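You operate a simulated robot arm through the tools that you are given. There is no shell and no other tool.

You run a simulated robot arm. Do the job below in one go: nothing can be reset, and whatever is moved stays where it is left.

Task
Change the synthesizer from horn to flute, bright slider to HIGH, and latch the note C.
Fine: HOLD goes on before the key, one press; no other note is lit; leave the other controls alone.

It is judged by the outcome, as a careful person would: the job done as asked, and still so three seconds after it is handed in. It fails if anything else is knocked over, pushed out of place, dropped, spilled or broken.

Robot
A 6-joint arm with a two-finger parallel gripper, fixed in place. Base frame: the origin is at the foot of the arm, x ahead of it, y to its left, z up. Readings come in mm, rad, newtons and seconds.
With the tool pointing down near the work surface it reaches from about 300 to 740 mm from the base axis. Its first joint turns from -1.152 to 1.152 rad. Payload 2.45 kg.
The TCP is the grasp point between the finger pads, 24 mm short of the fingertips. In the tool frame z runs along the fingers and y along their closing line. Largest opening 68 mm; finger width 17, thickness 10; the body of the gripper, 40 by 70 mm, starts 41 mm behind the TCP.
Orientation is told as [roll, pitch, yaw] about the base's x, y, z axes, in that order, counted from this pose: with the fingers straight down and closing along the base's y, the tool's x points along the base's -x, its y along +y and its z along -z.

Tools
- The arm moves only by the tool move_arm. Its argument "moves" is a list of rows, each an object (a shift or turn left out is 0, a gripper value left out holds the last) with "slide": the shift along the base's x, y, z in mm, a list of three; "rotation": the turn, a rotation vector about the base's x, y, z in rad, a list of three; "jaw": the finger opening in mm, from 0 to 68. In form: [{"slide": [dx, dy, dz], "rotation": [rx, ry, rz], "jaw": jaw}, ...]. A call has 1 to 20 rows; each row is the pose to reach, as a shift and turn from the pose commanded when the call began. A row lasts 0.2 s, in which the tool goes at most 50 mm and 0.15 rad; a call with a longer step from one row to the next is refused whole, and so is a gripper value outside its range. Where a pose cannot be reached the arm comes as near as it can. A force on the tool above 60 N (or 10 N above the force at the start of the call, whichever is more), or a blocked arm, ends the call early, and 0.2 s more pass. Each finger travels about 108 mm/s and halts on what it meets, pressing with about 39 N; the grip force reading is that of the motor and also rises with nothing between the fingers. The clock runs only during rows and for 0.2 s after the last one: add rows that repeat a pose to give the fingers time. It gives the time, the measured TCP pose, the force on the tool (base axes), the opening and the grip force at its end, in the units of the frame above (readings bear some noise), with the torque about the TCP (base axes, N m) and any sound that the robot's microphone picked up.
- Cameras (640 x 400 px; columns grow to the right, rows downward): "scene" is fixed at [151.1, 409.9, 1446.7]; the picture's right is [-0.87, -0.50, 0.00], its down [-0.36, 0.63, -0.69] and it looks along [0.34, -0.59, -0.73] (base axes); focal length 354 px, centre (320, 200). "wrist" rides on the gripper at [84, 11, -75] in the tool frame; the picture's right is [-0.13, 0.99, 0.00], its down [-0.60, -0.08, -0.79] and it looks along [-0.79, -0.10, 0.61] (tool axes); focal length 251 px, centre (320, 200). There is no depth. A picture from a camera that has moved, and an enlarged one, comes with that camera's place and axes in the base frame and with its lens.
- get_image(camera): a new picture of that camera. No time passes.
- inspect(camera, box): a new picture of the part [left, top, right, bottom] of that camera's present view, enlarged. No time passes.
- hand_in(): hands the job in; it is judged then, once.

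Nothing tells you positions but the pictures and the camera data. Unless the task says otherwise, let go and move clear before handing in.

The tools are called after "Emit:" by a JSON object that holds its "name" and its "arguments". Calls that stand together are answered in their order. move_arm: Moves the arm, as the interface text tells. Its arguments: {"type":"object","properties":{"moves":{"type":"array","items":{"type":"object","properties":{"slide":{"type":"array","items":{"type":"number"}},"rotation":{"type":"array","items":{"type":"number"}},"jaw":{"type":"number"}}}}},"required":["moves"]} The other tools are called the same way: get_image (camera) takes a picture; inspect (camera, box) takes an enlarged picture of a part of a camera's view; hand_in () hands the job in.

At the start:

```text
t: 0.0
position: [401.4, -169.9, 1060.7]
tool_rot: [0.0, -0.001, -0.001]
ft_force: [0.1, -0.4, 0.6]
moment: [-0.01, -0.01, 0.0]
gripper_width: 68.0
finger_force: 0.1
```

scene: 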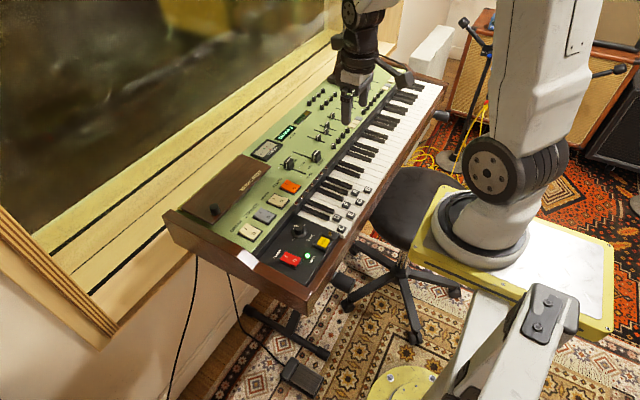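
wrist: 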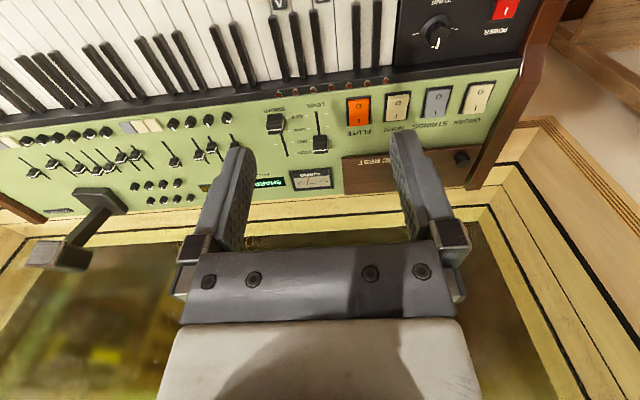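

I see a synthesizer with rocker tabs (orange, white, gray, cream), sliders, and a keyboard. I'll look closer at the controls before moving.

Emit:
{"name": "inspect", "arguments": {"camera": "scene", "box": [220, 160, 380, 280]}}

Emit:
{"name": "inspect", "arguments": {"camera": "wrist", "box": [250, 60, 410, 200]}}

Emit:
{"name": "inspect", "arguments": {"camera": "wrist", "box": [380, 0, 560, 150]}}

Emit:
{"name": "inspect", "arguments": {"camera": "scene", "box": [240, 120, 340, 195]}}

```text
3.33 times, centred on (300, 220) of scene
camera zoom: at [151.1, 409.9, 1446.7], right [-0.87, -0.5, 0.0], down [-0.36, 0.63, -0.69], along [0.34, -0.59, -0.73], focal length 1179 px, centre (387, 133)
```

zoom: 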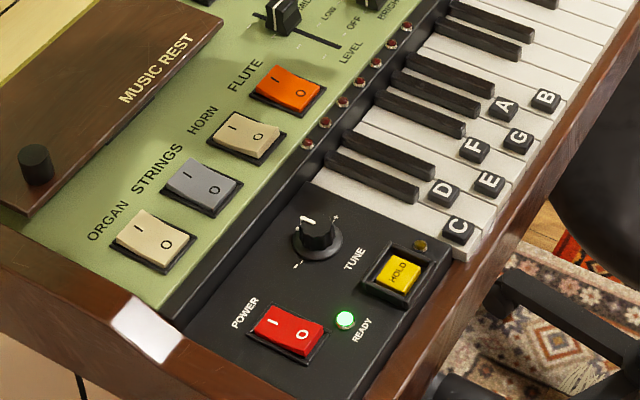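

```text
2.86 times, centred on (330, 130) of wrist
camera zoom: at [316.7, -158.9, 1133.4], right [0.13, 0.99, 0.0], down [0.6, -0.08, 0.79], along [0.79, -0.1, -0.61], focal length 718 px, centre (291, 400)
```

zoom: 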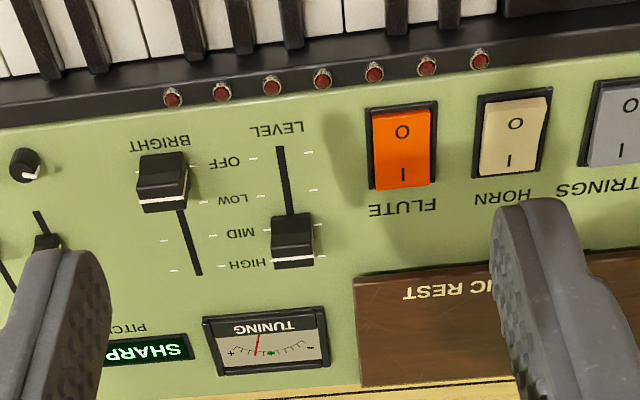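

```text
2.67 times, centred on (470, 75) of wrist
camera zoom: at [316.7, -158.9, 1133.4], right [0.13, 0.99, 0.0], down [0.6, -0.08, 0.79], along [0.79, -0.1, -0.61], focal length 670 px, centre (-80, 533)
```

zoom: 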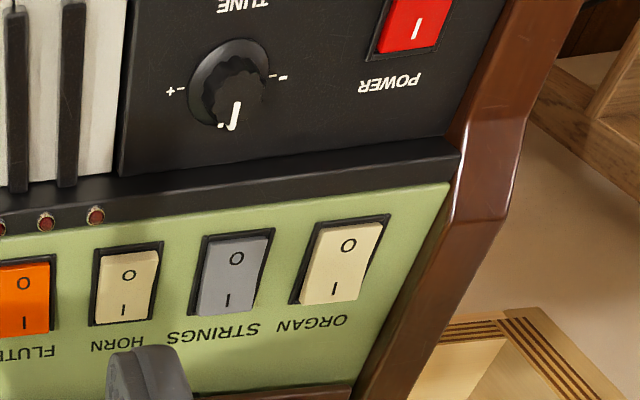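

```text
5.33 times, centred on (290, 158) of scene
camera zoom: at [151.1, 409.9, 1446.7], right [-0.87, -0.5, 0.0], down [-0.36, 0.63, -0.69], along [0.34, -0.59, -0.73], focal length 1886 px, centre (480, 427)
```

zoom: 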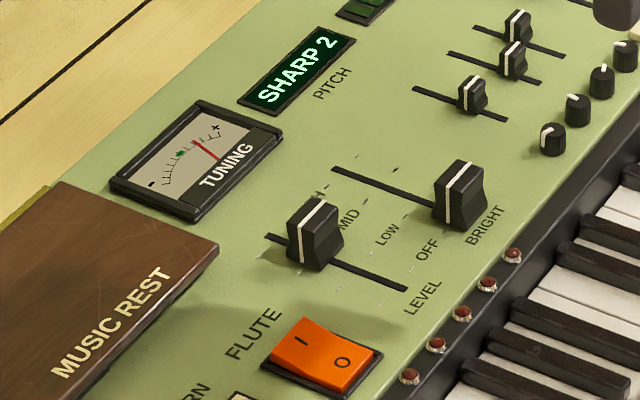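

The panel has rockers, two sliders (LEVEL, BRIGHT), a HOLD button and labelled keys; the display reads SHARP 2. I'll zoom in further to read the rocker states and the display before planning.

Emit:
{"name": "inspect", "arguments": {"camera": "scene", "box": [230, 175, 310, 245]}}

Emit:
{"name": "inspect", "arguments": {"camera": "scene", "box": [270, 215, 350, 275]}}

Emit:
{"name": "inspect", "arguments": {"camera": "wrist", "box": [330, 80, 510, 170]}}

Emit:
{"name": "inspect", "arguments": {"camera": "scene", "box": [290, 170, 370, 240]}}

Emit:
{"name": "inspect", "arguments": {"camera": "wrist", "box": [240, 150, 340, 200]}}

Emit:
{"name": "inspect", "arguments": {"camera": "scene", "box": [270, 75, 370, 150]}}

```text
5.71 times, centred on (270, 210) of scene
camera zoom: at [151.1, 409.9, 1446.7], right [-0.87, -0.5, 0.0], down [-0.36, 0.63, -0.69], along [0.34, -0.59, -0.73], focal length 2020 px, centre (606, 143)
```

zoom: 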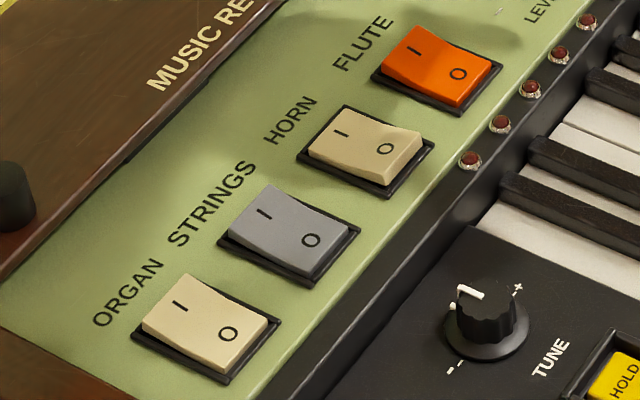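

```text
6.67 times, centred on (310, 245) of scene
camera zoom: at [151.1, 409.9, 1446.7], right [-0.87, -0.5, 0.0], down [-0.36, 0.63, -0.69], along [0.34, -0.59, -0.73], focal length 2357 px, centre (387, -100)
```

zoom: 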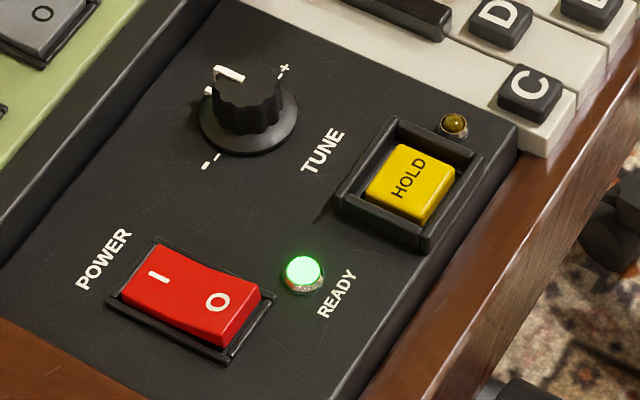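

```text
3.56 times, centred on (420, 125) of wrist
camera zoom: at [316.7, -158.9, 1133.4], right [0.13, 0.99, 0.0], down [0.6, -0.08, 0.79], along [0.79, -0.1, -0.61], focal length 894 px, centre (-36, 467)
```

zoom: 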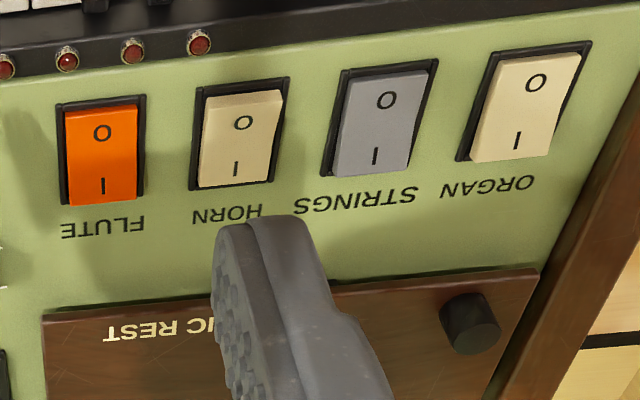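

```text
5.71 times, centred on (330, 205) of scene
camera zoom: at [151.1, 409.9, 1446.7], right [-0.87, -0.5, 0.0], down [-0.36, 0.63, -0.69], along [0.34, -0.59, -0.73], focal length 2020 px, centre (263, 171)
```

zoom: 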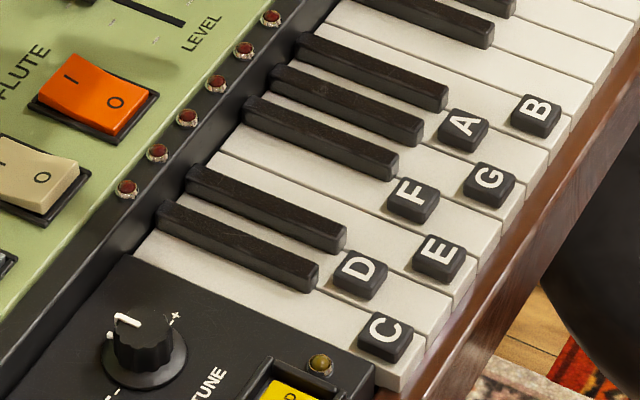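

```text
6.40 times, centred on (290, 175) of wrist
camera zoom: at [316.7, -158.9, 1133.4], right [0.13, 0.99, 0.0], down [0.6, -0.08, 0.79], along [0.79, -0.1, -0.61], focal length 1609 px, centre (512, 360)
```

zoom: 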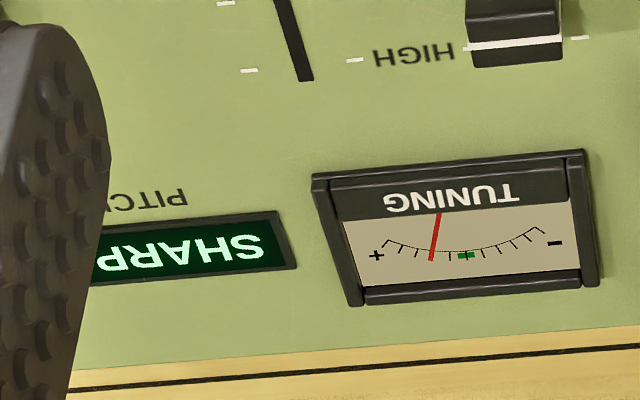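

```text
5.33 times, centred on (320, 112) of scene
camera zoom: at [151.1, 409.9, 1446.7], right [-0.87, -0.5, 0.0], down [-0.36, 0.63, -0.69], along [0.34, -0.59, -0.73], focal length 1886 px, centre (320, 667)
```

zoom: 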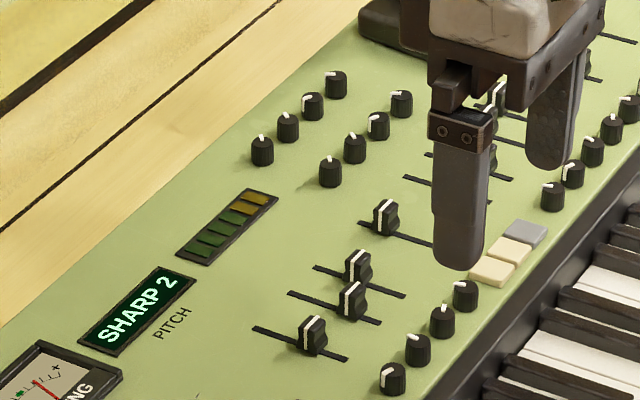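

HORN's I end is pressed in (on) and the other rockers are off. BRIGHT appears to sit near LOW at about (552, -261, 805), with FLUTE at about (550, -128, 788). I'll lower the arm part way, well clear of everything, to get a closer look.

Emit:
{"name": "move_arm", "arguments": {"moves": [{"slide": [0, -10, -40]}, {"slide": [0, -20, -80]}, {"slide": [0, -30, -110]}, {"slide": [0, -30, -110]}]}}

Emit:
{"name": "get_image", "arguments": {"camera": "wrist"}}

Emit:
{"name": "inspect", "arguments": {"camera": "wrist", "box": [230, 100, 390, 200]}}

```text
t: 1.0
position: [400.0, -200.7, 949.2]
tool_rot: [0.0, -0.001, 0.0]
ft_force: [0.3, 0.0, 0.9]
moment: [-0.01, -0.03, -0.04]
gripper_width: 68.0
finger_force: 0.1
```

```text
taken
camera wrist: at [315.7, -189.5, 1022.6], right [0.13, 0.99, 0.0], down [0.6, -0.08, 0.79], along [0.79, -0.1, -0.61], focal length 251 px, centre (320, 200)
```

wrist: 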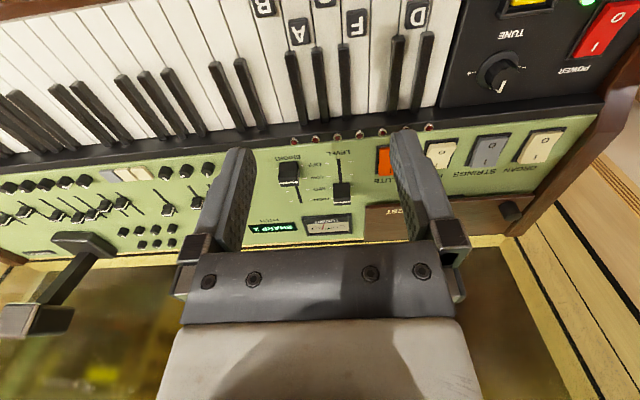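

```text
4.00 times, centred on (310, 150) of wrist
camera zoom: at [315.7, -189.5, 1022.6], right [0.13, 0.99, 0.0], down [0.6, -0.08, 0.79], along [0.79, -0.1, -0.61], focal length 1006 px, centre (360, 400)
```

zoom: 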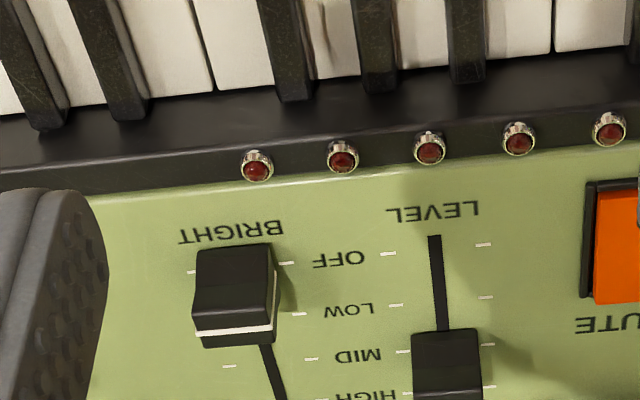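

BRIGHT's cap seems to sit between the OFF and LOW marks, the marks being about 25 mm apart along x. I'll zoom in from both cameras to pin down the marks and caps.

Emit:
{"name": "inspect", "arguments": {"camera": "scene", "box": [280, 140, 328, 170]}}

Emit:
{"name": "inspect", "arguments": {"camera": "wrist", "box": [260, 145, 380, 220]}}

Emit:
{"name": "inspect", "arguments": {"camera": "scene", "box": [272, 175, 304, 195]}}

Emit:
{"name": "inspect", "arguments": {"camera": "wrist", "box": [420, 120, 580, 220]}}

```text
13.33 times, centred on (304, 155) of scene
camera zoom: at [151.1, 409.9, 1446.7], right [-0.87, -0.5, 0.0], down [-0.36, 0.63, -0.69], along [0.34, -0.59, -0.73], focal length 4715 px, centre (533, 800)
```

zoom: 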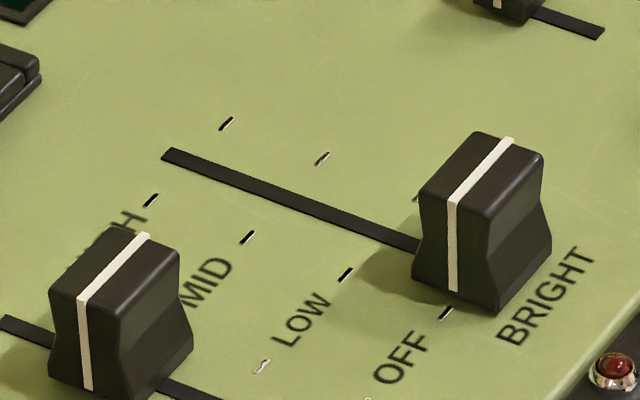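

```text
5.33 times, centred on (320, 182) of wrist
camera zoom: at [315.7, -189.5, 1022.6], right [0.13, 0.99, 0.0], down [0.6, -0.08, 0.79], along [0.79, -0.1, -0.61], focal length 1341 px, centre (320, 293)
```

zoom: 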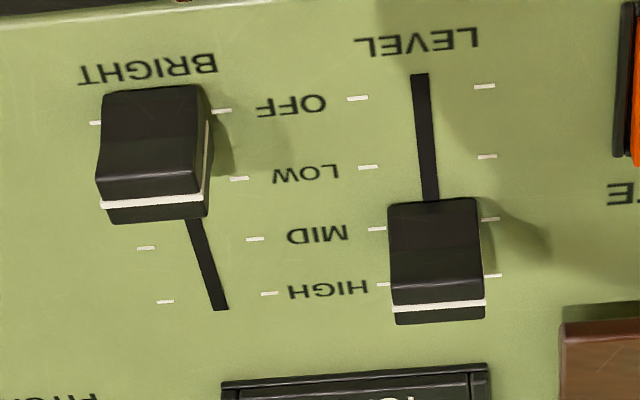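

```text
16.00 times, centred on (288, 185) of scene
camera zoom: at [151.1, 409.9, 1446.7], right [-0.87, -0.5, 0.0], down [-0.36, 0.63, -0.69], along [0.34, -0.59, -0.73], focal length 5658 px, centre (832, 440)
```

zoom: 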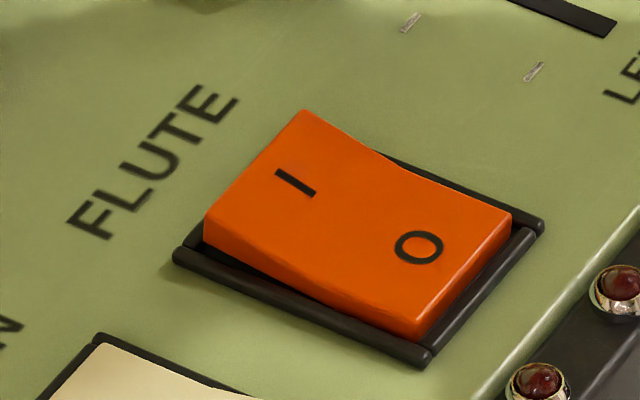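

```text
4.00 times, centred on (500, 170) of wrist
camera zoom: at [315.7, -189.5, 1022.6], right [0.13, 0.99, 0.0], down [0.6, -0.08, 0.79], along [0.79, -0.1, -0.61], focal length 1006 px, centre (-400, 320)
```

zoom: 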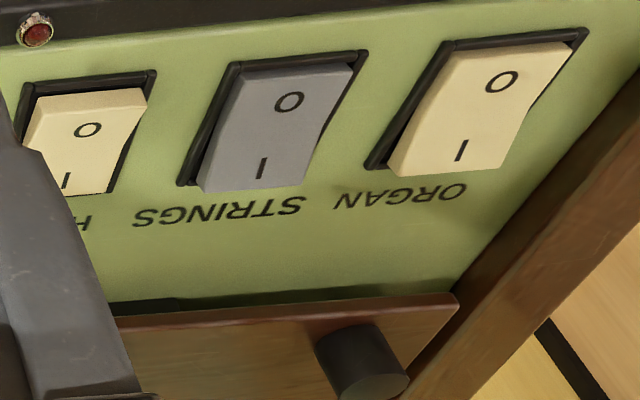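

The BRIGHT cap is at OFF (x≈551, y≈-260) and HIGH is at x≈626. The panel lies at z≈782, and FLUTE's raised I end is near (565, -130). Next I'll close the fingers and hover above FLUTE's I end to check alignment.

Emit:
{"name": "move_arm", "arguments": {"moves": [{"slide": [40, 17, 0], "jaw": 0}, {"slide": [80, 35, 0], "jaw": 0}, {"slide": [120, 52, 0], "jaw": 0}, {"slide": [163, 70, 0], "jaw": 0}, {"slide": [163, 70, -45], "jaw": 0}, {"slide": [163, 70, -90], "jaw": 0}, {"slide": [163, 70, -100], "jaw": 0}, {"slide": [163, 70, -100], "jaw": 0}]}}

Emit:
{"name": "get_image", "arguments": {"camera": "wrist"}}

Emit:
{"name": "inspect", "arguments": {"camera": "scene", "box": [256, 150, 320, 200]}}

Emit:
{"name": "inspect", "arguments": {"camera": "wrist", "box": [240, 60, 400, 160]}}

```text
t: 2.8
position: [563.4, -130.5, 850.4]
tool_rot: [0.0, -0.001, -0.001]
ft_force: [-0.5, 0.3, -0.1]
moment: [0.0, 0.0, 0.01]
gripper_width: 0.0
finger_force: 23.3
```

```text
taken
camera wrist: at [479.0, -119.5, 924.3], right [0.13, 0.99, 0.0], down [0.6, -0.08, 0.79], along [0.79, -0.1, -0.61], focal length 251 px, centre (320, 200)
```

wrist: 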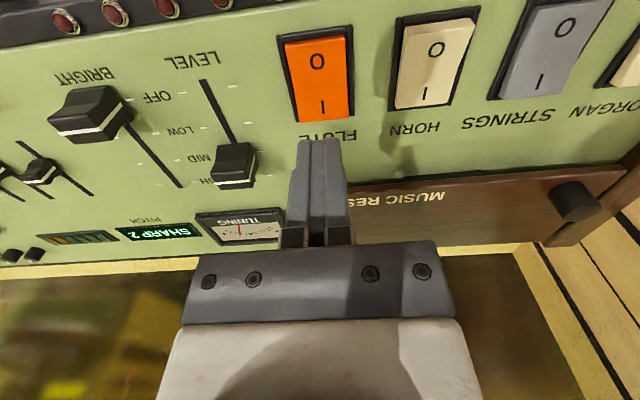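

```text
8.00 times, centred on (288, 175) of scene
camera zoom: at [151.1, 409.9, 1446.7], right [-0.87, -0.5, 0.0], down [-0.36, 0.63, -0.69], along [0.34, -0.59, -0.73], focal length 2829 px, centre (576, 400)
```

zoom: 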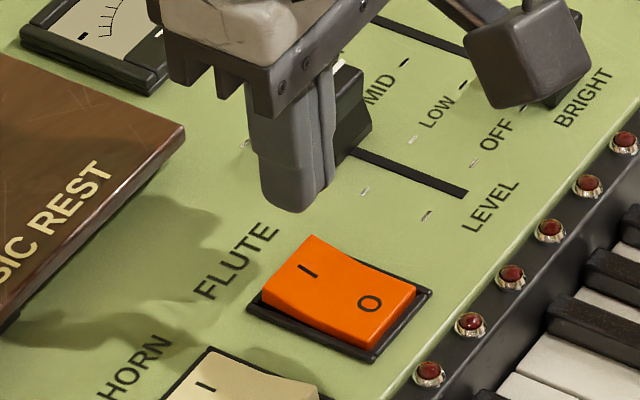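

```text
4.00 times, centred on (320, 110) of wrist
camera zoom: at [479.0, -119.5, 924.3], right [0.13, 0.99, 0.0], down [0.6, -0.08, 0.79], along [0.79, -0.1, -0.61], focal length 1006 px, centre (320, 560)
```

zoom: 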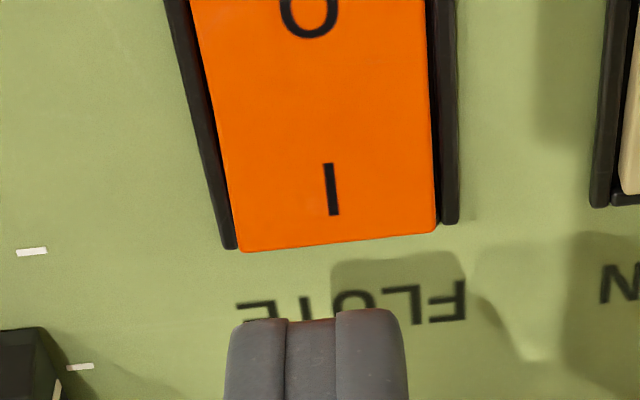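

The rocker is about 31 mm wide and centred near y=-128.5, with its I end at x≈569, and the fingertip is almost above it. I'll shift 2 mm in y and press down gently in small steps.

Emit:
{"name": "move_arm", "arguments": {"moves": [{"slide": [0, 2, -12]}, {"slide": [0, 2, -24]}, {"slide": [0, 2, -28]}, {"slide": [0, 2, -30]}, {"slide": [0, 2, -32]}, {"slide": [0, 2, -34]}, {"slide": [0, 2, -36]}]}}

Emit:
{"name": "inspect", "arguments": {"camera": "wrist", "box": [240, 40, 400, 160]}}

Emit:
{"name": "inspect", "arguments": {"camera": "scene", "box": [240, 165, 320, 215]}}

```text
t: 4.4
position: [564.7, -128.2, 817.5]
tool_rot: [0.0, -0.001, 0.0]
ft_force: [-16.0, 3.3, 48.1]
moment: [0.09, 0.78, 0.0]
gripper_width: 0.0
finger_force: 23.2
```

```text
3.33 times, centred on (320, 100) of wrist
camera zoom: at [479.7, -116.4, 890.3], right [0.13, 0.99, 0.0], down [0.6, -0.08, 0.79], along [0.79, -0.1, -0.61], focal length 838 px, centre (320, 533)
```

zoom: 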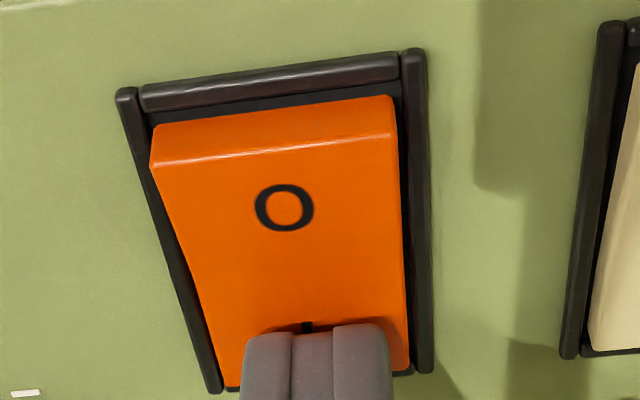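

```text
8.00 times, centred on (280, 190) of scene
camera zoom: at [149.8, 410.2, 1446.8], right [-0.87, -0.5, 0.0], down [-0.36, 0.63, -0.69], along [0.34, -0.59, -0.73], focal length 2829 px, centre (640, 280)
```

zoom: 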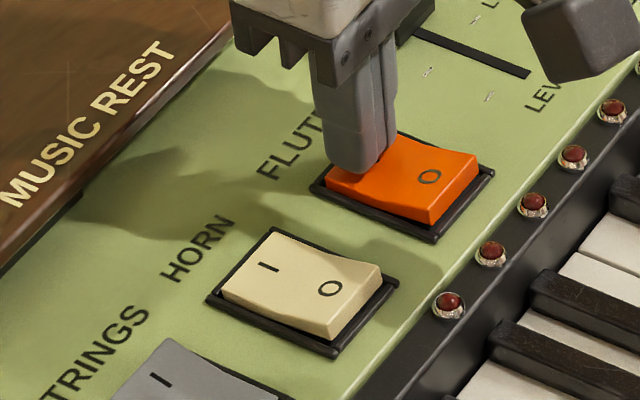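

FLUTE has rocked over: its O end is now raised. I'll lift off and check FLUTE and HORN.

Emit:
{"name": "move_arm", "arguments": {"moves": [{"slide": [-1, 0, 15]}, {"slide": [-1, 0, 36]}, {"slide": [-1, 0, 36]}]}}

Emit:
{"name": "inspect", "arguments": {"camera": "wrist", "box": [260, 0, 480, 150]}}

Emit:
{"name": "inspect", "arguments": {"camera": "scene", "box": [230, 165, 310, 225]}}

```text
t: 5.2
position: [562.3, -128.5, 849.2]
tool_rot: [0.002, 0.0, -0.001]
ft_force: [-0.1, 0.2, 0.4]
moment: [0.0, 0.0, 0.0]
gripper_width: 0.1
finger_force: 23.8
```

```text
2.67 times, centred on (370, 75) of wrist
camera zoom: at [477.4, -117.2, 922.8], right [0.13, 0.99, 0.0], down [0.6, -0.08, 0.79], along [0.79, -0.1, -0.61], focal length 670 px, centre (187, 533)
```

zoom: 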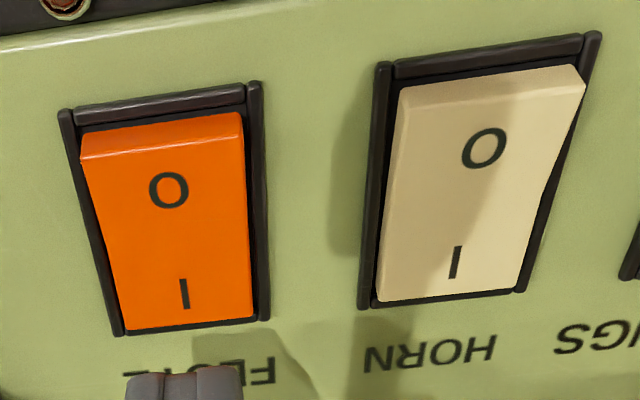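

```text
6.67 times, centred on (270, 195) of scene
camera zoom: at [151.1, 409.9, 1446.7], right [-0.87, -0.5, 0.0], down [-0.36, 0.63, -0.69], along [0.34, -0.59, -0.73], focal length 2357 px, centre (653, 233)
```

zoom: 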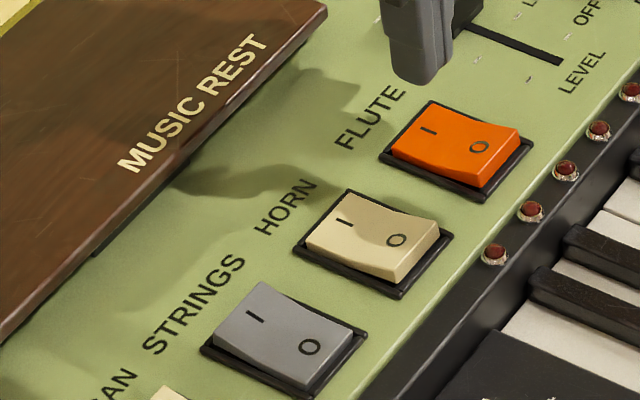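

FLUTE is now on, but HORN's O end is still raised, so it did not pop off by itself. I'll press HORN's O end next, at about (534, -72).

Emit:
{"name": "move_arm", "arguments": {"moves": [{"slide": [-14, 28, 0]}, {"slide": [-28, 56.5, 0]}, {"slide": [-28, 56.5, 0]}]}}

Emit:
{"name": "get_image", "arguments": {"camera": "wrist"}}

Emit:
{"name": "inspect", "arguments": {"camera": "wrist", "box": [240, 40, 400, 160]}}

Emit:
{"name": "inspect", "arguments": {"camera": "scene", "box": [230, 165, 310, 225]}}

```text
t: 6.0
position: [533.5, -72.4, 850.3]
tool_rot: [-0.002, 0.0, 0.0]
ft_force: [0.2, -0.5, -0.5]
moment: [-0.02, 0.02, 0.03]
gripper_width: 0.1
finger_force: 23.5
```

```text
taken
camera wrist: at [450.9, -60.0, 924.1], right [0.13, 0.99, 0.0], down [0.6, -0.08, 0.79], along [0.79, -0.1, -0.61], focal length 251 px, centre (320, 200)
```

wrist: 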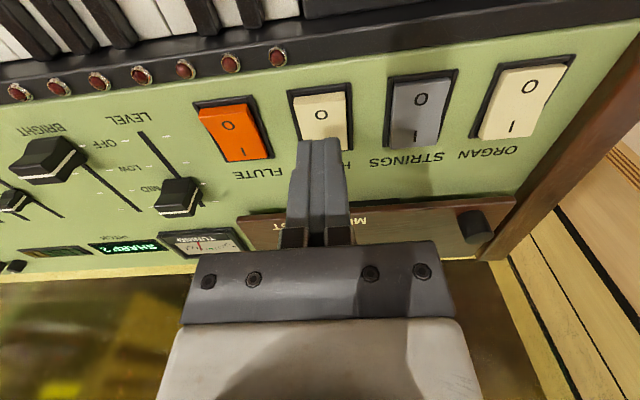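

```text
3.33 times, centred on (320, 100) of wrist
camera zoom: at [450.9, -60.0, 924.1], right [0.13, 0.99, 0.0], down [0.6, -0.08, 0.79], along [0.79, -0.1, -0.61], focal length 838 px, centre (320, 533)
```

zoom: 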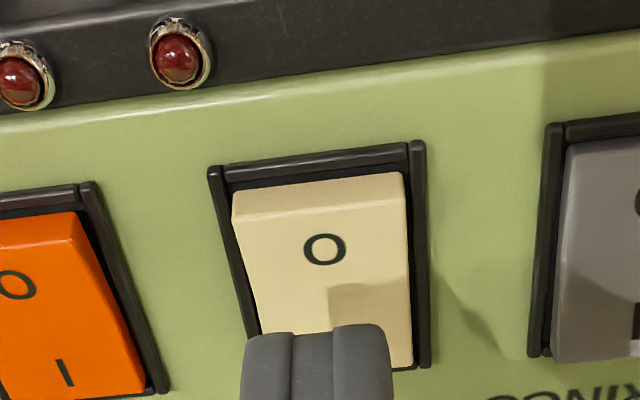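

```text
6.67 times, centred on (270, 195) of scene
camera zoom: at [151.1, 409.9, 1446.7], right [-0.87, -0.5, 0.0], down [-0.36, 0.63, -0.69], along [0.34, -0.59, -0.73], focal length 2357 px, centre (653, 233)
```

zoom: 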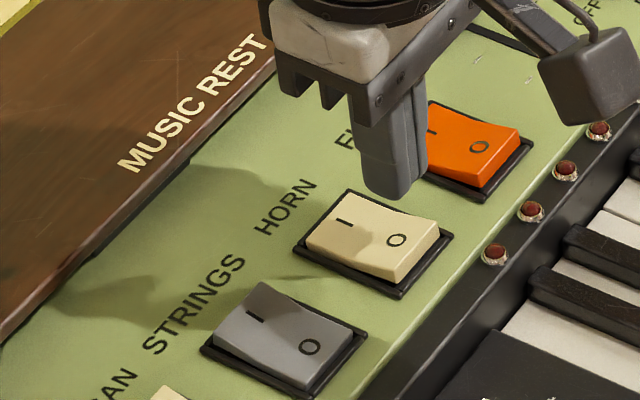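

HORN's O end fold is at x≈528 and its centre at y≈-70.3. I'll nudge (+1.5, +2) and press down in small steps.

Emit:
{"name": "move_arm", "arguments": {"moves": [{"slide": [1.5, 2, -12]}, {"slide": [1.5, 2, -24]}, {"slide": [1.5, 2, -28]}, {"slide": [1.5, 2, -30]}, {"slide": [1.5, 2, -32]}, {"slide": [1.5, 2, -34]}, {"slide": [1.5, 2, -36]}]}}

Emit:
{"name": "inspect", "arguments": {"camera": "scene", "box": [230, 165, 310, 225]}}

```text
t: 7.7
position: [537.2, -68.0, 818.0]
tool_rot: [-0.001, 0.001, 0.001]
ft_force: [-9.5, 3.5, 16.4]
moment: [0.09, 0.09, -0.04]
gripper_width: 0.3
finger_force: 23.5
stopped in row 7: the force on the tool passed its limit at 64 N (the readings are from after the stop); the commanded pose is now the measured one
```

```text
6.67 times, centred on (270, 195) of scene
camera zoom: at [150.6, 410.0, 1446.8], right [-0.87, -0.5, 0.0], down [-0.36, 0.63, -0.69], along [0.34, -0.59, -0.73], focal length 2357 px, centre (653, 233)
```

zoom: 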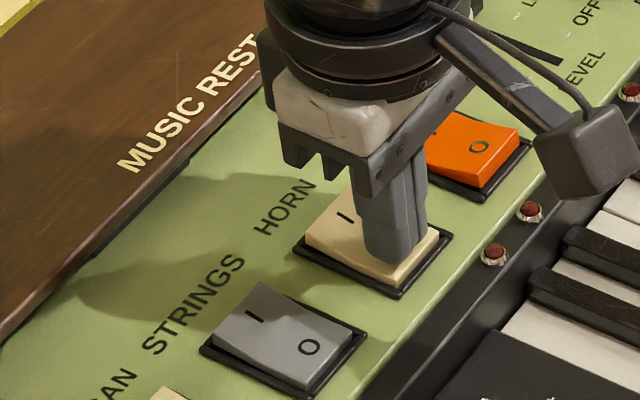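

The force limit was reached while pressing. I'll lift off and see whether HORN has rocked to O.

Emit:
{"name": "move_arm", "arguments": {"moves": [{"slide": [-2, -1, 15]}, {"slide": [-2, -1, 34]}, {"slide": [-2, -1, 34]}]}}

Emit:
{"name": "inspect", "arguments": {"camera": "wrist", "box": [180, 40, 480, 190]}}

Emit:
{"name": "inspect", "arguments": {"camera": "scene", "box": [230, 165, 310, 225]}}

Emit:
{"name": "inspect", "arguments": {"camera": "wrist", "box": [240, 40, 400, 160]}}

```text
t: 8.5
position: [535.0, -70.1, 852.0]
tool_rot: [0.001, 0.002, 0.001]
ft_force: [0.3, -0.4, 0.1]
moment: [0.01, -0.03, -0.02]
gripper_width: 0.0
finger_force: 23.8
```

```text
2.13 times, centred on (330, 115) of wrist
camera zoom: at [450.8, -59.4, 924.6], right [0.13, 0.99, 0.0], down [0.6, -0.08, 0.79], along [0.79, -0.1, -0.61], focal length 536 px, centre (299, 381)
```

zoom: 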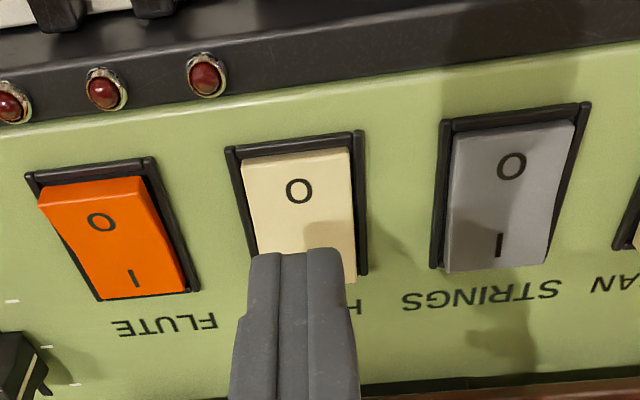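

```text
6.67 times, centred on (270, 195) of scene
camera zoom: at [151.1, 409.9, 1446.7], right [-0.87, -0.5, 0.0], down [-0.36, 0.63, -0.69], along [0.34, -0.59, -0.73], focal length 2357 px, centre (653, 233)
```

zoom: 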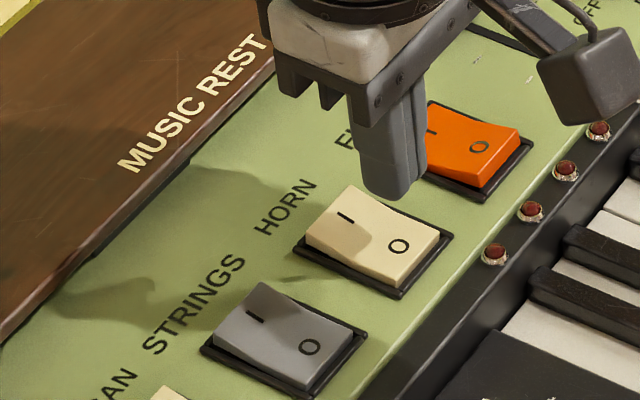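

```text
3.33 times, centred on (320, 100) of wrist
camera zoom: at [450.8, -59.4, 924.6], right [0.13, 0.99, 0.0], down [0.6, -0.08, 0.79], along [0.79, -0.1, -0.61], focal length 838 px, centre (320, 533)
```

zoom: 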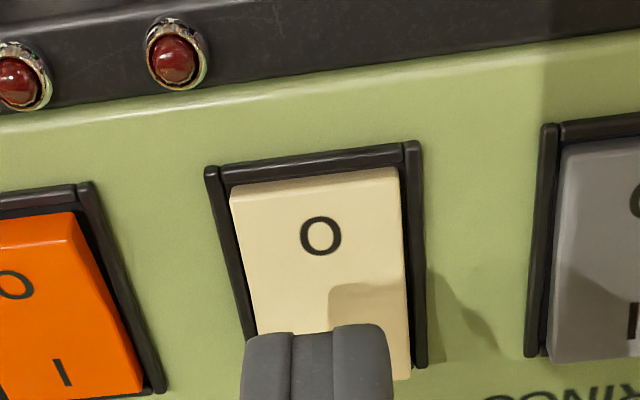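

HORN now reads off and FLUTE is on, with STRINGS and ORGAN unchanged. Next I'll go above the BRIGHT cap at about (552, -261.5), with the fingers opened to straddle it.

Emit:
{"name": "move_arm", "arguments": {"moves": [{"slide": [4, -40, 18]}, {"slide": [8, -85, 18]}, {"slide": [12, -130, 18]}, {"slide": [17, -175, 18], "jaw": 20}, {"slide": [17, -191.5, 18], "jaw": 46}, {"slide": [17, -191.5, 0], "jaw": 46}, {"slide": [17, -191.5, 0], "jaw": 46}]}}

Emit:
{"name": "get_image", "arguments": {"camera": "wrist"}}

Emit:
{"name": "inspect", "arguments": {"camera": "wrist", "box": [240, 40, 400, 160]}}

Emit:
{"name": "inspect", "arguments": {"camera": "scene", "box": [270, 115, 334, 165]}}

```text
t: 10.1
position: [553.8, -262.4, 851.9]
tool_rot: [0.001, -0.001, 0.0]
ft_force: [-0.1, 0.0, -0.5]
moment: [0.03, 0.0, 0.01]
gripper_width: 45.9
finger_force: 0.0
```

```text
taken
camera wrist: at [468.6, -250.9, 924.1], right [0.13, 0.99, 0.0], down [0.6, -0.08, 0.79], along [0.79, -0.1, -0.61], focal length 251 px, centre (320, 200)
```

wrist: 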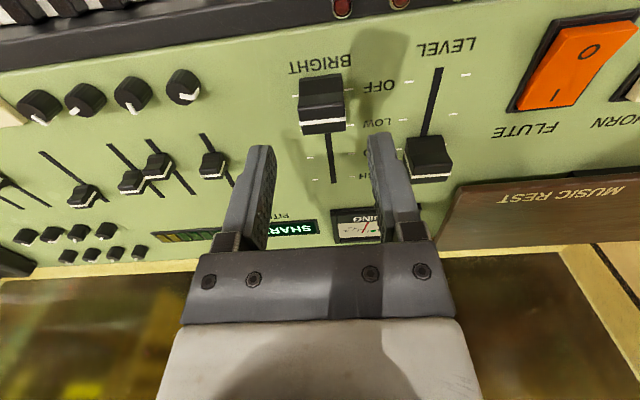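

```text
3.33 times, centred on (320, 100) of wrist
camera zoom: at [468.6, -250.9, 924.1], right [0.13, 0.99, 0.0], down [0.6, -0.08, 0.79], along [0.79, -0.1, -0.61], focal length 838 px, centre (320, 533)
```

zoom: 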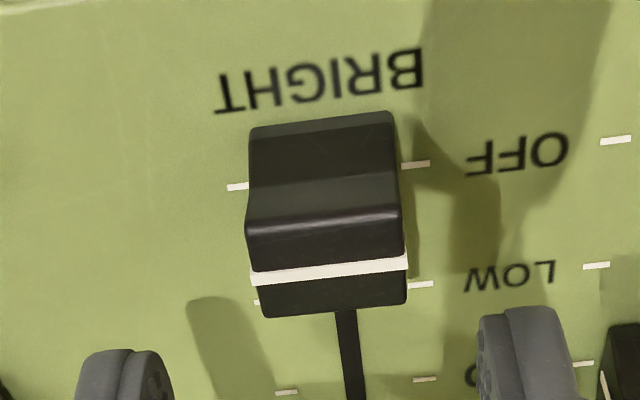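

```text
8.00 times, centred on (302, 140) of scene
camera zoom: at [151.1, 409.9, 1446.7], right [-0.87, -0.5, 0.0], down [-0.36, 0.63, -0.69], along [0.34, -0.59, -0.73], focal length 2829 px, centre (464, 680)
```

zoom: 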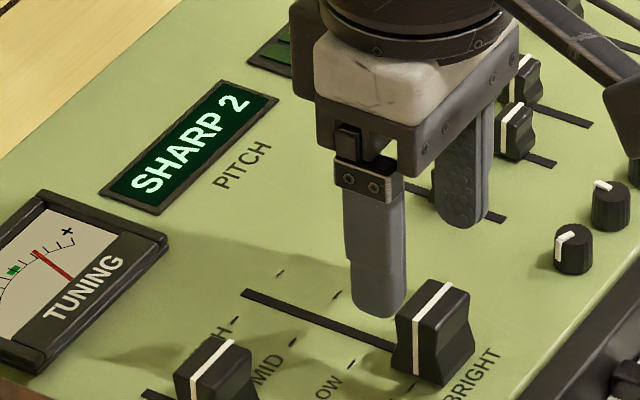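

The fingers straddle the cap evenly: cap centre y≈-260, and the OFF, LOW and MID marks are at x≈548, 573 and 599, so HIGH is at about 624. I'll descend with the fingers beside the cap and then close on it.

Emit:
{"name": "move_arm", "arguments": {"moves": [{"slide": [-3, 0.5, -12]}, {"slide": [-3, 0.5, -24]}, {"slide": [-3, 0.5, -34]}, {"slide": [-3, 0.5, -39]}, {"slide": [-3, 0.5, -39]}]}}

Emit:
{"name": "inspect", "arguments": {"camera": "wrist", "box": [220, 40, 420, 165]}}

Emit:
{"name": "inspect", "arguments": {"camera": "scene", "box": [270, 115, 334, 165]}}

```text
t: 11.3
position: [550.1, -261.7, 810.9]
tool_rot: [-0.001, 0.001, 0.0]
ft_force: [0.4, 0.0, 0.3]
moment: [-0.01, 0.01, 0.02]
gripper_width: 46.0
finger_force: 0.0
```

```text
3.20 times, centred on (320, 102) of wrist
camera zoom: at [465.7, -250.7, 884.9], right [0.13, 0.99, 0.0], down [0.6, -0.08, 0.79], along [0.79, -0.1, -0.61], focal length 805 px, centre (320, 512)
```

zoom: 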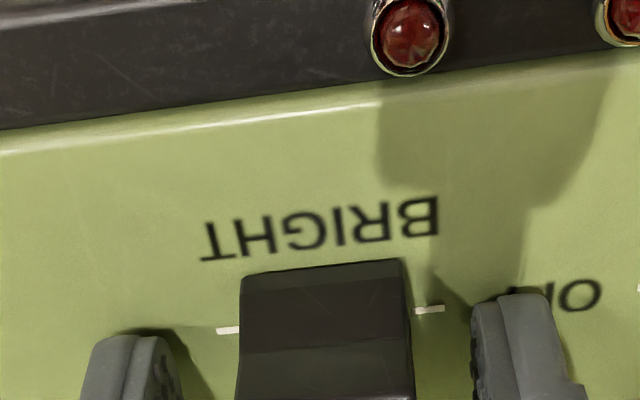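

```text
8.00 times, centred on (302, 140) of scene
camera zoom: at [151.1, 409.9, 1446.7], right [-0.87, -0.5, 0.0], down [-0.36, 0.63, -0.69], along [0.34, -0.59, -0.73], focal length 2829 px, centre (464, 680)
```

zoom: 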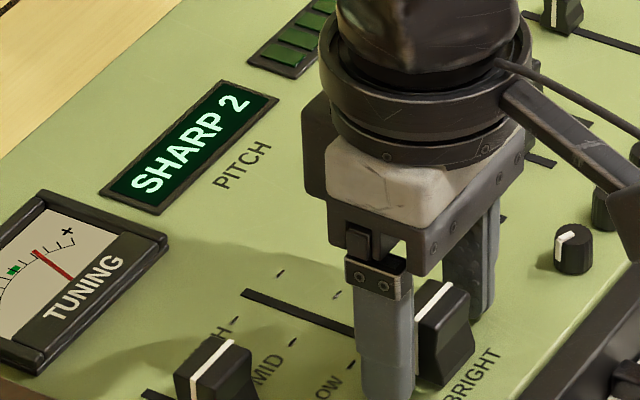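

Both fingers sit evenly beside the cap. I'll close on it now.

Emit:
{"name": "move_arm", "arguments": {"moves": [{"slide": [0, 0, 0], "jaw": 32}, {"slide": [0, 0, 0], "jaw": 20}, {"slide": [0, 0, 0], "jaw": 20}]}}

Emit:
{"name": "inspect", "arguments": {"camera": "wrist", "box": [220, 40, 420, 165]}}

```text
t: 12.1
position: [549.1, -260.9, 812.5]
tool_rot: [0.0, 0.003, 0.0]
ft_force: [0.5, 7.9, 0.5]
moment: [0.03, 0.08, -0.03]
gripper_width: 26.2
finger_force: 4.0
```

```text
3.20 times, centred on (320, 102) of wrist
camera zoom: at [465.8, -250.1, 885.0], right [0.13, 0.99, 0.0], down [0.61, -0.08, 0.79], along [0.79, -0.1, -0.61], focal length 805 px, centre (320, 512)
```

zoom: 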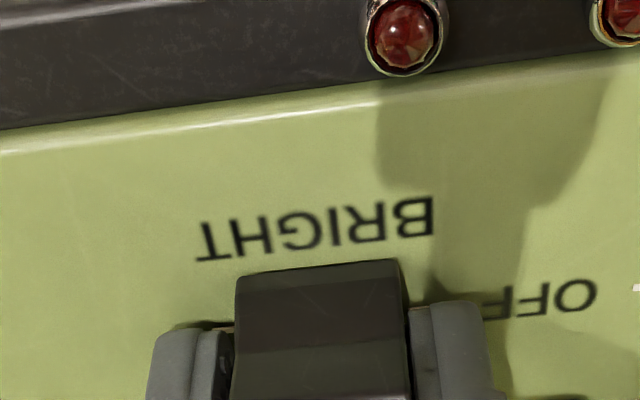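

The cap is gripped at 26 mm wide. I'll slide it along +x about 70 mm, then check where it is before finishing.

Emit:
{"name": "move_arm", "arguments": {"moves": [{"slide": [5, 0.7, 0]}, {"slide": [15, 0.7, 0]}, {"slide": [25, 0.7, 0]}, {"slide": [35, 0.7, 0]}, {"slide": [45, 0.7, 0]}, {"slide": [55, 0.7, 0]}, {"slide": [63, 0.7, 0]}, {"slide": [70, 0.7, 0]}, {"slide": [70, 0.7, 0]}]}}

Emit:
{"name": "inspect", "arguments": {"camera": "wrist", "box": [220, 40, 420, 165]}}

Emit:
{"name": "inspect", "arguments": {"camera": "scene", "box": [262, 130, 326, 170]}}

```text
t: 14.1
position: [620.3, -261.2, 810.6]
tool_rot: [0.0, 0.001, 0.0]
ft_force: [-0.4, 5.4, -2.7]
moment: [0.01, 0.03, 0.0]
gripper_width: 24.1
finger_force: 2.7
```

```text
3.20 times, centred on (320, 102) of wrist
camera zoom: at [535.9, -249.0, 884.7], right [0.13, 0.99, 0.0], down [0.6, -0.08, 0.79], along [0.79, -0.1, -0.61], focal length 805 px, centre (320, 512)
```

zoom: 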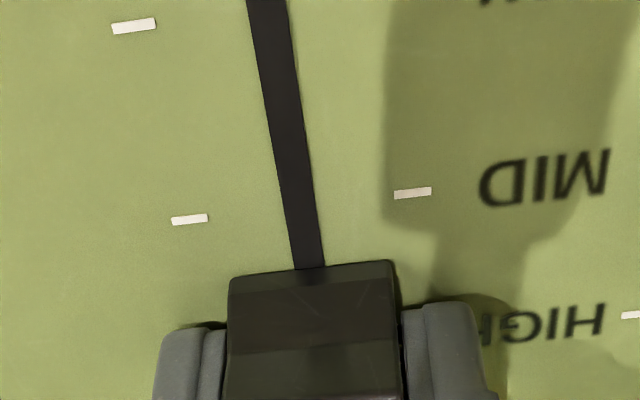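

```text
10.00 times, centred on (294, 150) of scene
camera zoom: at [151.1, 410.0, 1446.7], right [-0.87, -0.5, 0.0], down [-0.36, 0.63, -0.69], along [0.34, -0.59, -0.73], focal length 3536 px, centre (580, 700)
```

zoom: 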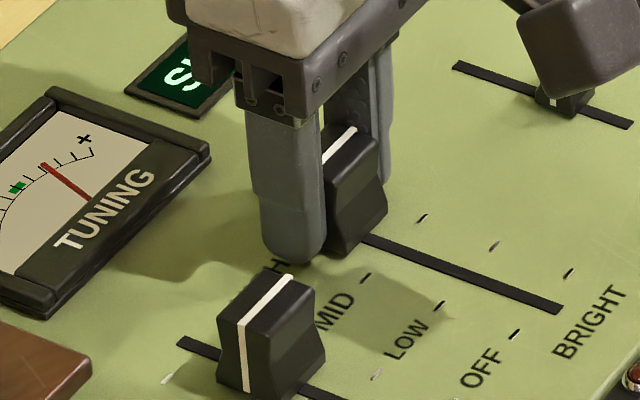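

The cap moved with the fingers, about 71 mm so far. I'll advance the last few millimetres slowly, watching for the end stop.

Emit:
{"name": "move_arm", "arguments": {"moves": [{"slide": [2, 0.3, 0]}, {"slide": [4, 0.3, 0]}, {"slide": [4, 0.3, 0]}]}}

Emit:
{"name": "inspect", "arguments": {"camera": "wrist", "box": [220, 40, 420, 165]}}

Emit:
{"name": "inspect", "arguments": {"camera": "scene", "box": [262, 130, 326, 170]}}

```text
t: 14.9
position: [624.7, -260.7, 810.2]
tool_rot: [-0.001, 0.001, -0.001]
ft_force: [-0.1, 5.5, -3.4]
moment: [0.01, -0.02, 0.01]
gripper_width: 24.4
finger_force: 2.6
```

```text
3.20 times, centred on (320, 102) of wrist
camera zoom: at [539.7, -249.2, 885.1], right [0.13, 0.99, 0.0], down [0.6, -0.08, 0.79], along [0.79, -0.1, -0.61], focal length 805 px, centre (320, 512)
```

zoom: 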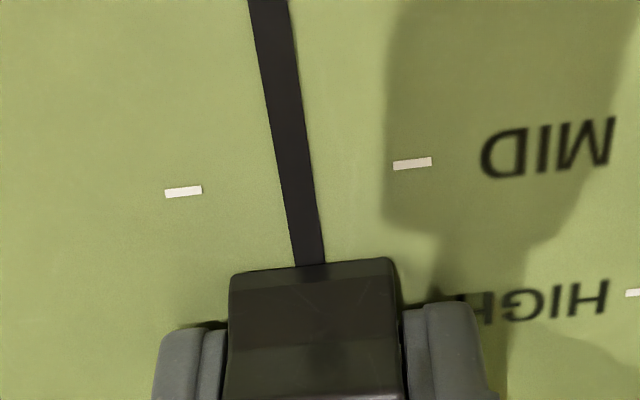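

```text
10.00 times, centred on (294, 150) of scene
camera zoom: at [151.1, 410.0, 1446.7], right [-0.87, -0.5, 0.0], down [-0.36, 0.63, -0.69], along [0.34, -0.59, -0.73], focal length 3536 px, centre (580, 700)
```

zoom: 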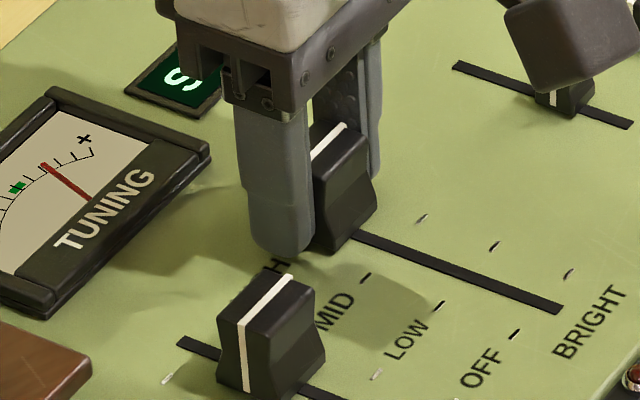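

The cap has travelled about 74 mm with no stop felt. I'll add 1 mm more, release, lift and compare the white line with the HIGH marks.

Emit:
{"name": "move_arm", "arguments": {"moves": [{"slide": [1, 0.3, 0]}, {"slide": [1, 0.3, 0]}, {"slide": [1, 0.3, 0], "jaw": 34}, {"slide": [1, 0.3, 0], "jaw": 46}, {"slide": [1, 0.3, 0], "jaw": 46}, {"slide": [1, 0.3, 20]}, {"slide": [1, 0.3, 50]}, {"slide": [-45, 0.3, 60]}, {"slide": [-90, 0.3, 60]}, {"slide": [-90, 0.3, 60]}]}}

Emit:
{"name": "inspect", "arguments": {"camera": "wrist", "box": [220, 70, 420, 195]}}

Emit:
{"name": "inspect", "arguments": {"camera": "scene", "box": [270, 130, 318, 160]}}

```text
t: 17.1
position: [533.7, -261.0, 869.0]
tool_rot: [0.0, 0.001, -0.001]
ft_force: [-0.7, 0.2, -0.6]
moment: [0.03, 0.01, 0.0]
gripper_width: 45.9
finger_force: 0.0
```

```text
3.20 times, centred on (320, 132) of wrist
camera zoom: at [449.4, -249.8, 943.7], right [0.13, 0.99, 0.0], down [0.6, -0.08, 0.79], along [0.79, -0.1, -0.61], focal length 805 px, centre (320, 416)
```

zoom: 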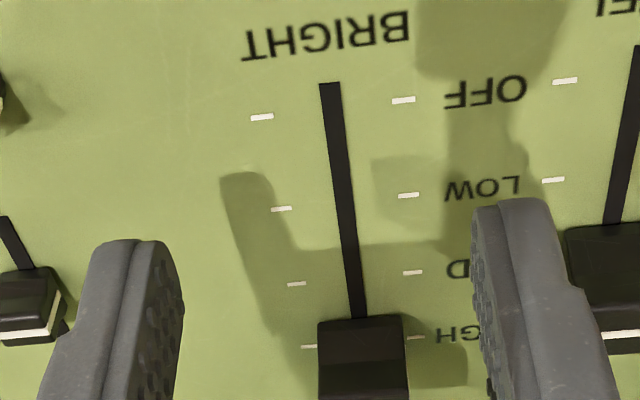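

```text
13.33 times, centred on (294, 145) of scene
camera zoom: at [151.1, 409.9, 1446.7], right [-0.87, -0.5, 0.0], down [-0.36, 0.63, -0.69], along [0.34, -0.59, -0.73], focal length 4715 px, centre (667, 933)
```

zoom: 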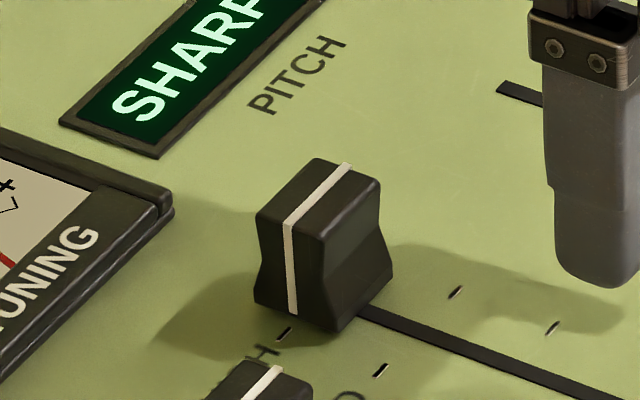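

BRIGHT's white line has the same offset to the HIGH mark as it had to OFF, so it is at HIGH to within about 1 mm. LEVEL is untouched. Next I'll move near the HOLD button and C key, with the fingers closing, to look at them closely.

Emit:
{"name": "move_arm", "arguments": {"moves": [{"slide": [-10, 15, 31], "jaw": 30}, {"slide": [-45, 50, 31], "jaw": 10}, {"slide": [-80, 85, 31], "jaw": 0}, {"slide": [-115, 120, 31], "jaw": 0}, {"slide": [-150, 155, 31], "jaw": 0}, {"slide": [-185, 190, 31], "jaw": 0}, {"slide": [-193, 201, 31], "jaw": 0}, {"slide": [-193, 201, 31], "jaw": 0}]}}

Emit:
{"name": "get_image", "arguments": {"camera": "wrist"}}

Emit:
{"name": "inspect", "arguments": {"camera": "wrist", "box": [240, 50, 440, 175]}}

Emit:
{"name": "inspect", "arguments": {"camera": "scene", "box": [300, 205, 364, 255]}}

Emit:
{"name": "inspect", "arguments": {"camera": "scene", "box": [220, 150, 340, 230]}}

```text
t: 18.9
position: [342.4, -59.0, 905.1]
tool_rot: [0.0, 0.001, 0.002]
ft_force: [-0.3, 0.3, 0.3]
moment: [0.04, 0.02, 0.01]
gripper_width: 0.0
finger_force: 23.5
```

```text
taken
camera wrist: at [257.3, -47.8, 977.2], right [0.13, 0.99, 0.0], down [0.6, -0.08, 0.79], along [0.79, -0.1, -0.61], focal length 251 px, centre (320, 200)
```

wrist: 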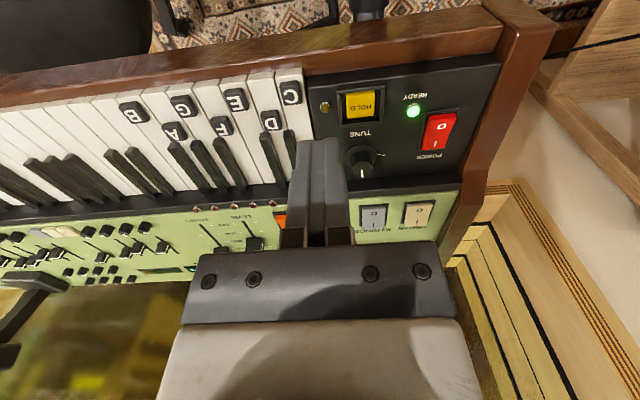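

```text
3.20 times, centred on (340, 112) of wrist
camera zoom: at [257.3, -47.8, 977.2], right [0.13, 0.99, 0.0], down [0.6, -0.08, 0.79], along [0.79, -0.1, -0.61], focal length 805 px, centre (256, 480)
```

zoom: 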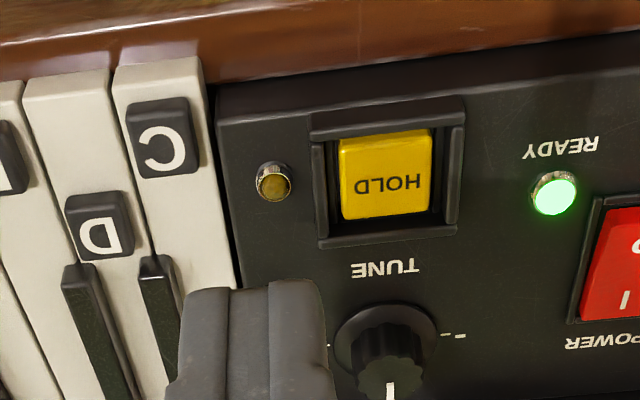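

```text
8.00 times, centred on (332, 230) of scene
camera zoom: at [151.1, 409.9, 1446.7], right [-0.87, -0.5, 0.0], down [-0.36, 0.63, -0.69], along [0.34, -0.59, -0.73], focal length 2829 px, centre (224, -40)
```

zoom: 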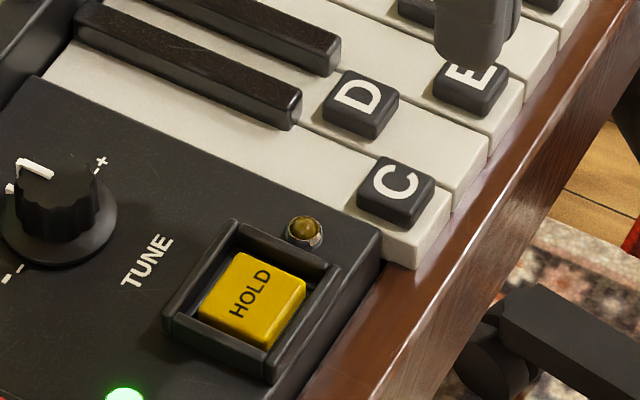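

```text
5.00 times, centred on (280, 190) of scene
camera zoom: at [151.1, 409.9, 1446.7], right [-0.87, -0.5, 0.0], down [-0.36, 0.63, -0.69], along [0.34, -0.59, -0.73], focal length 1768 px, centre (520, 250)
```

zoom: 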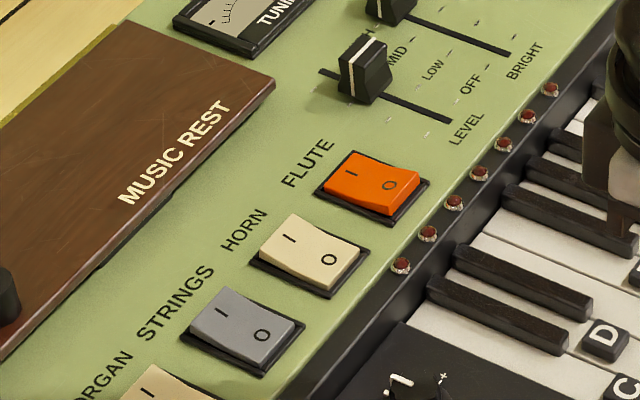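

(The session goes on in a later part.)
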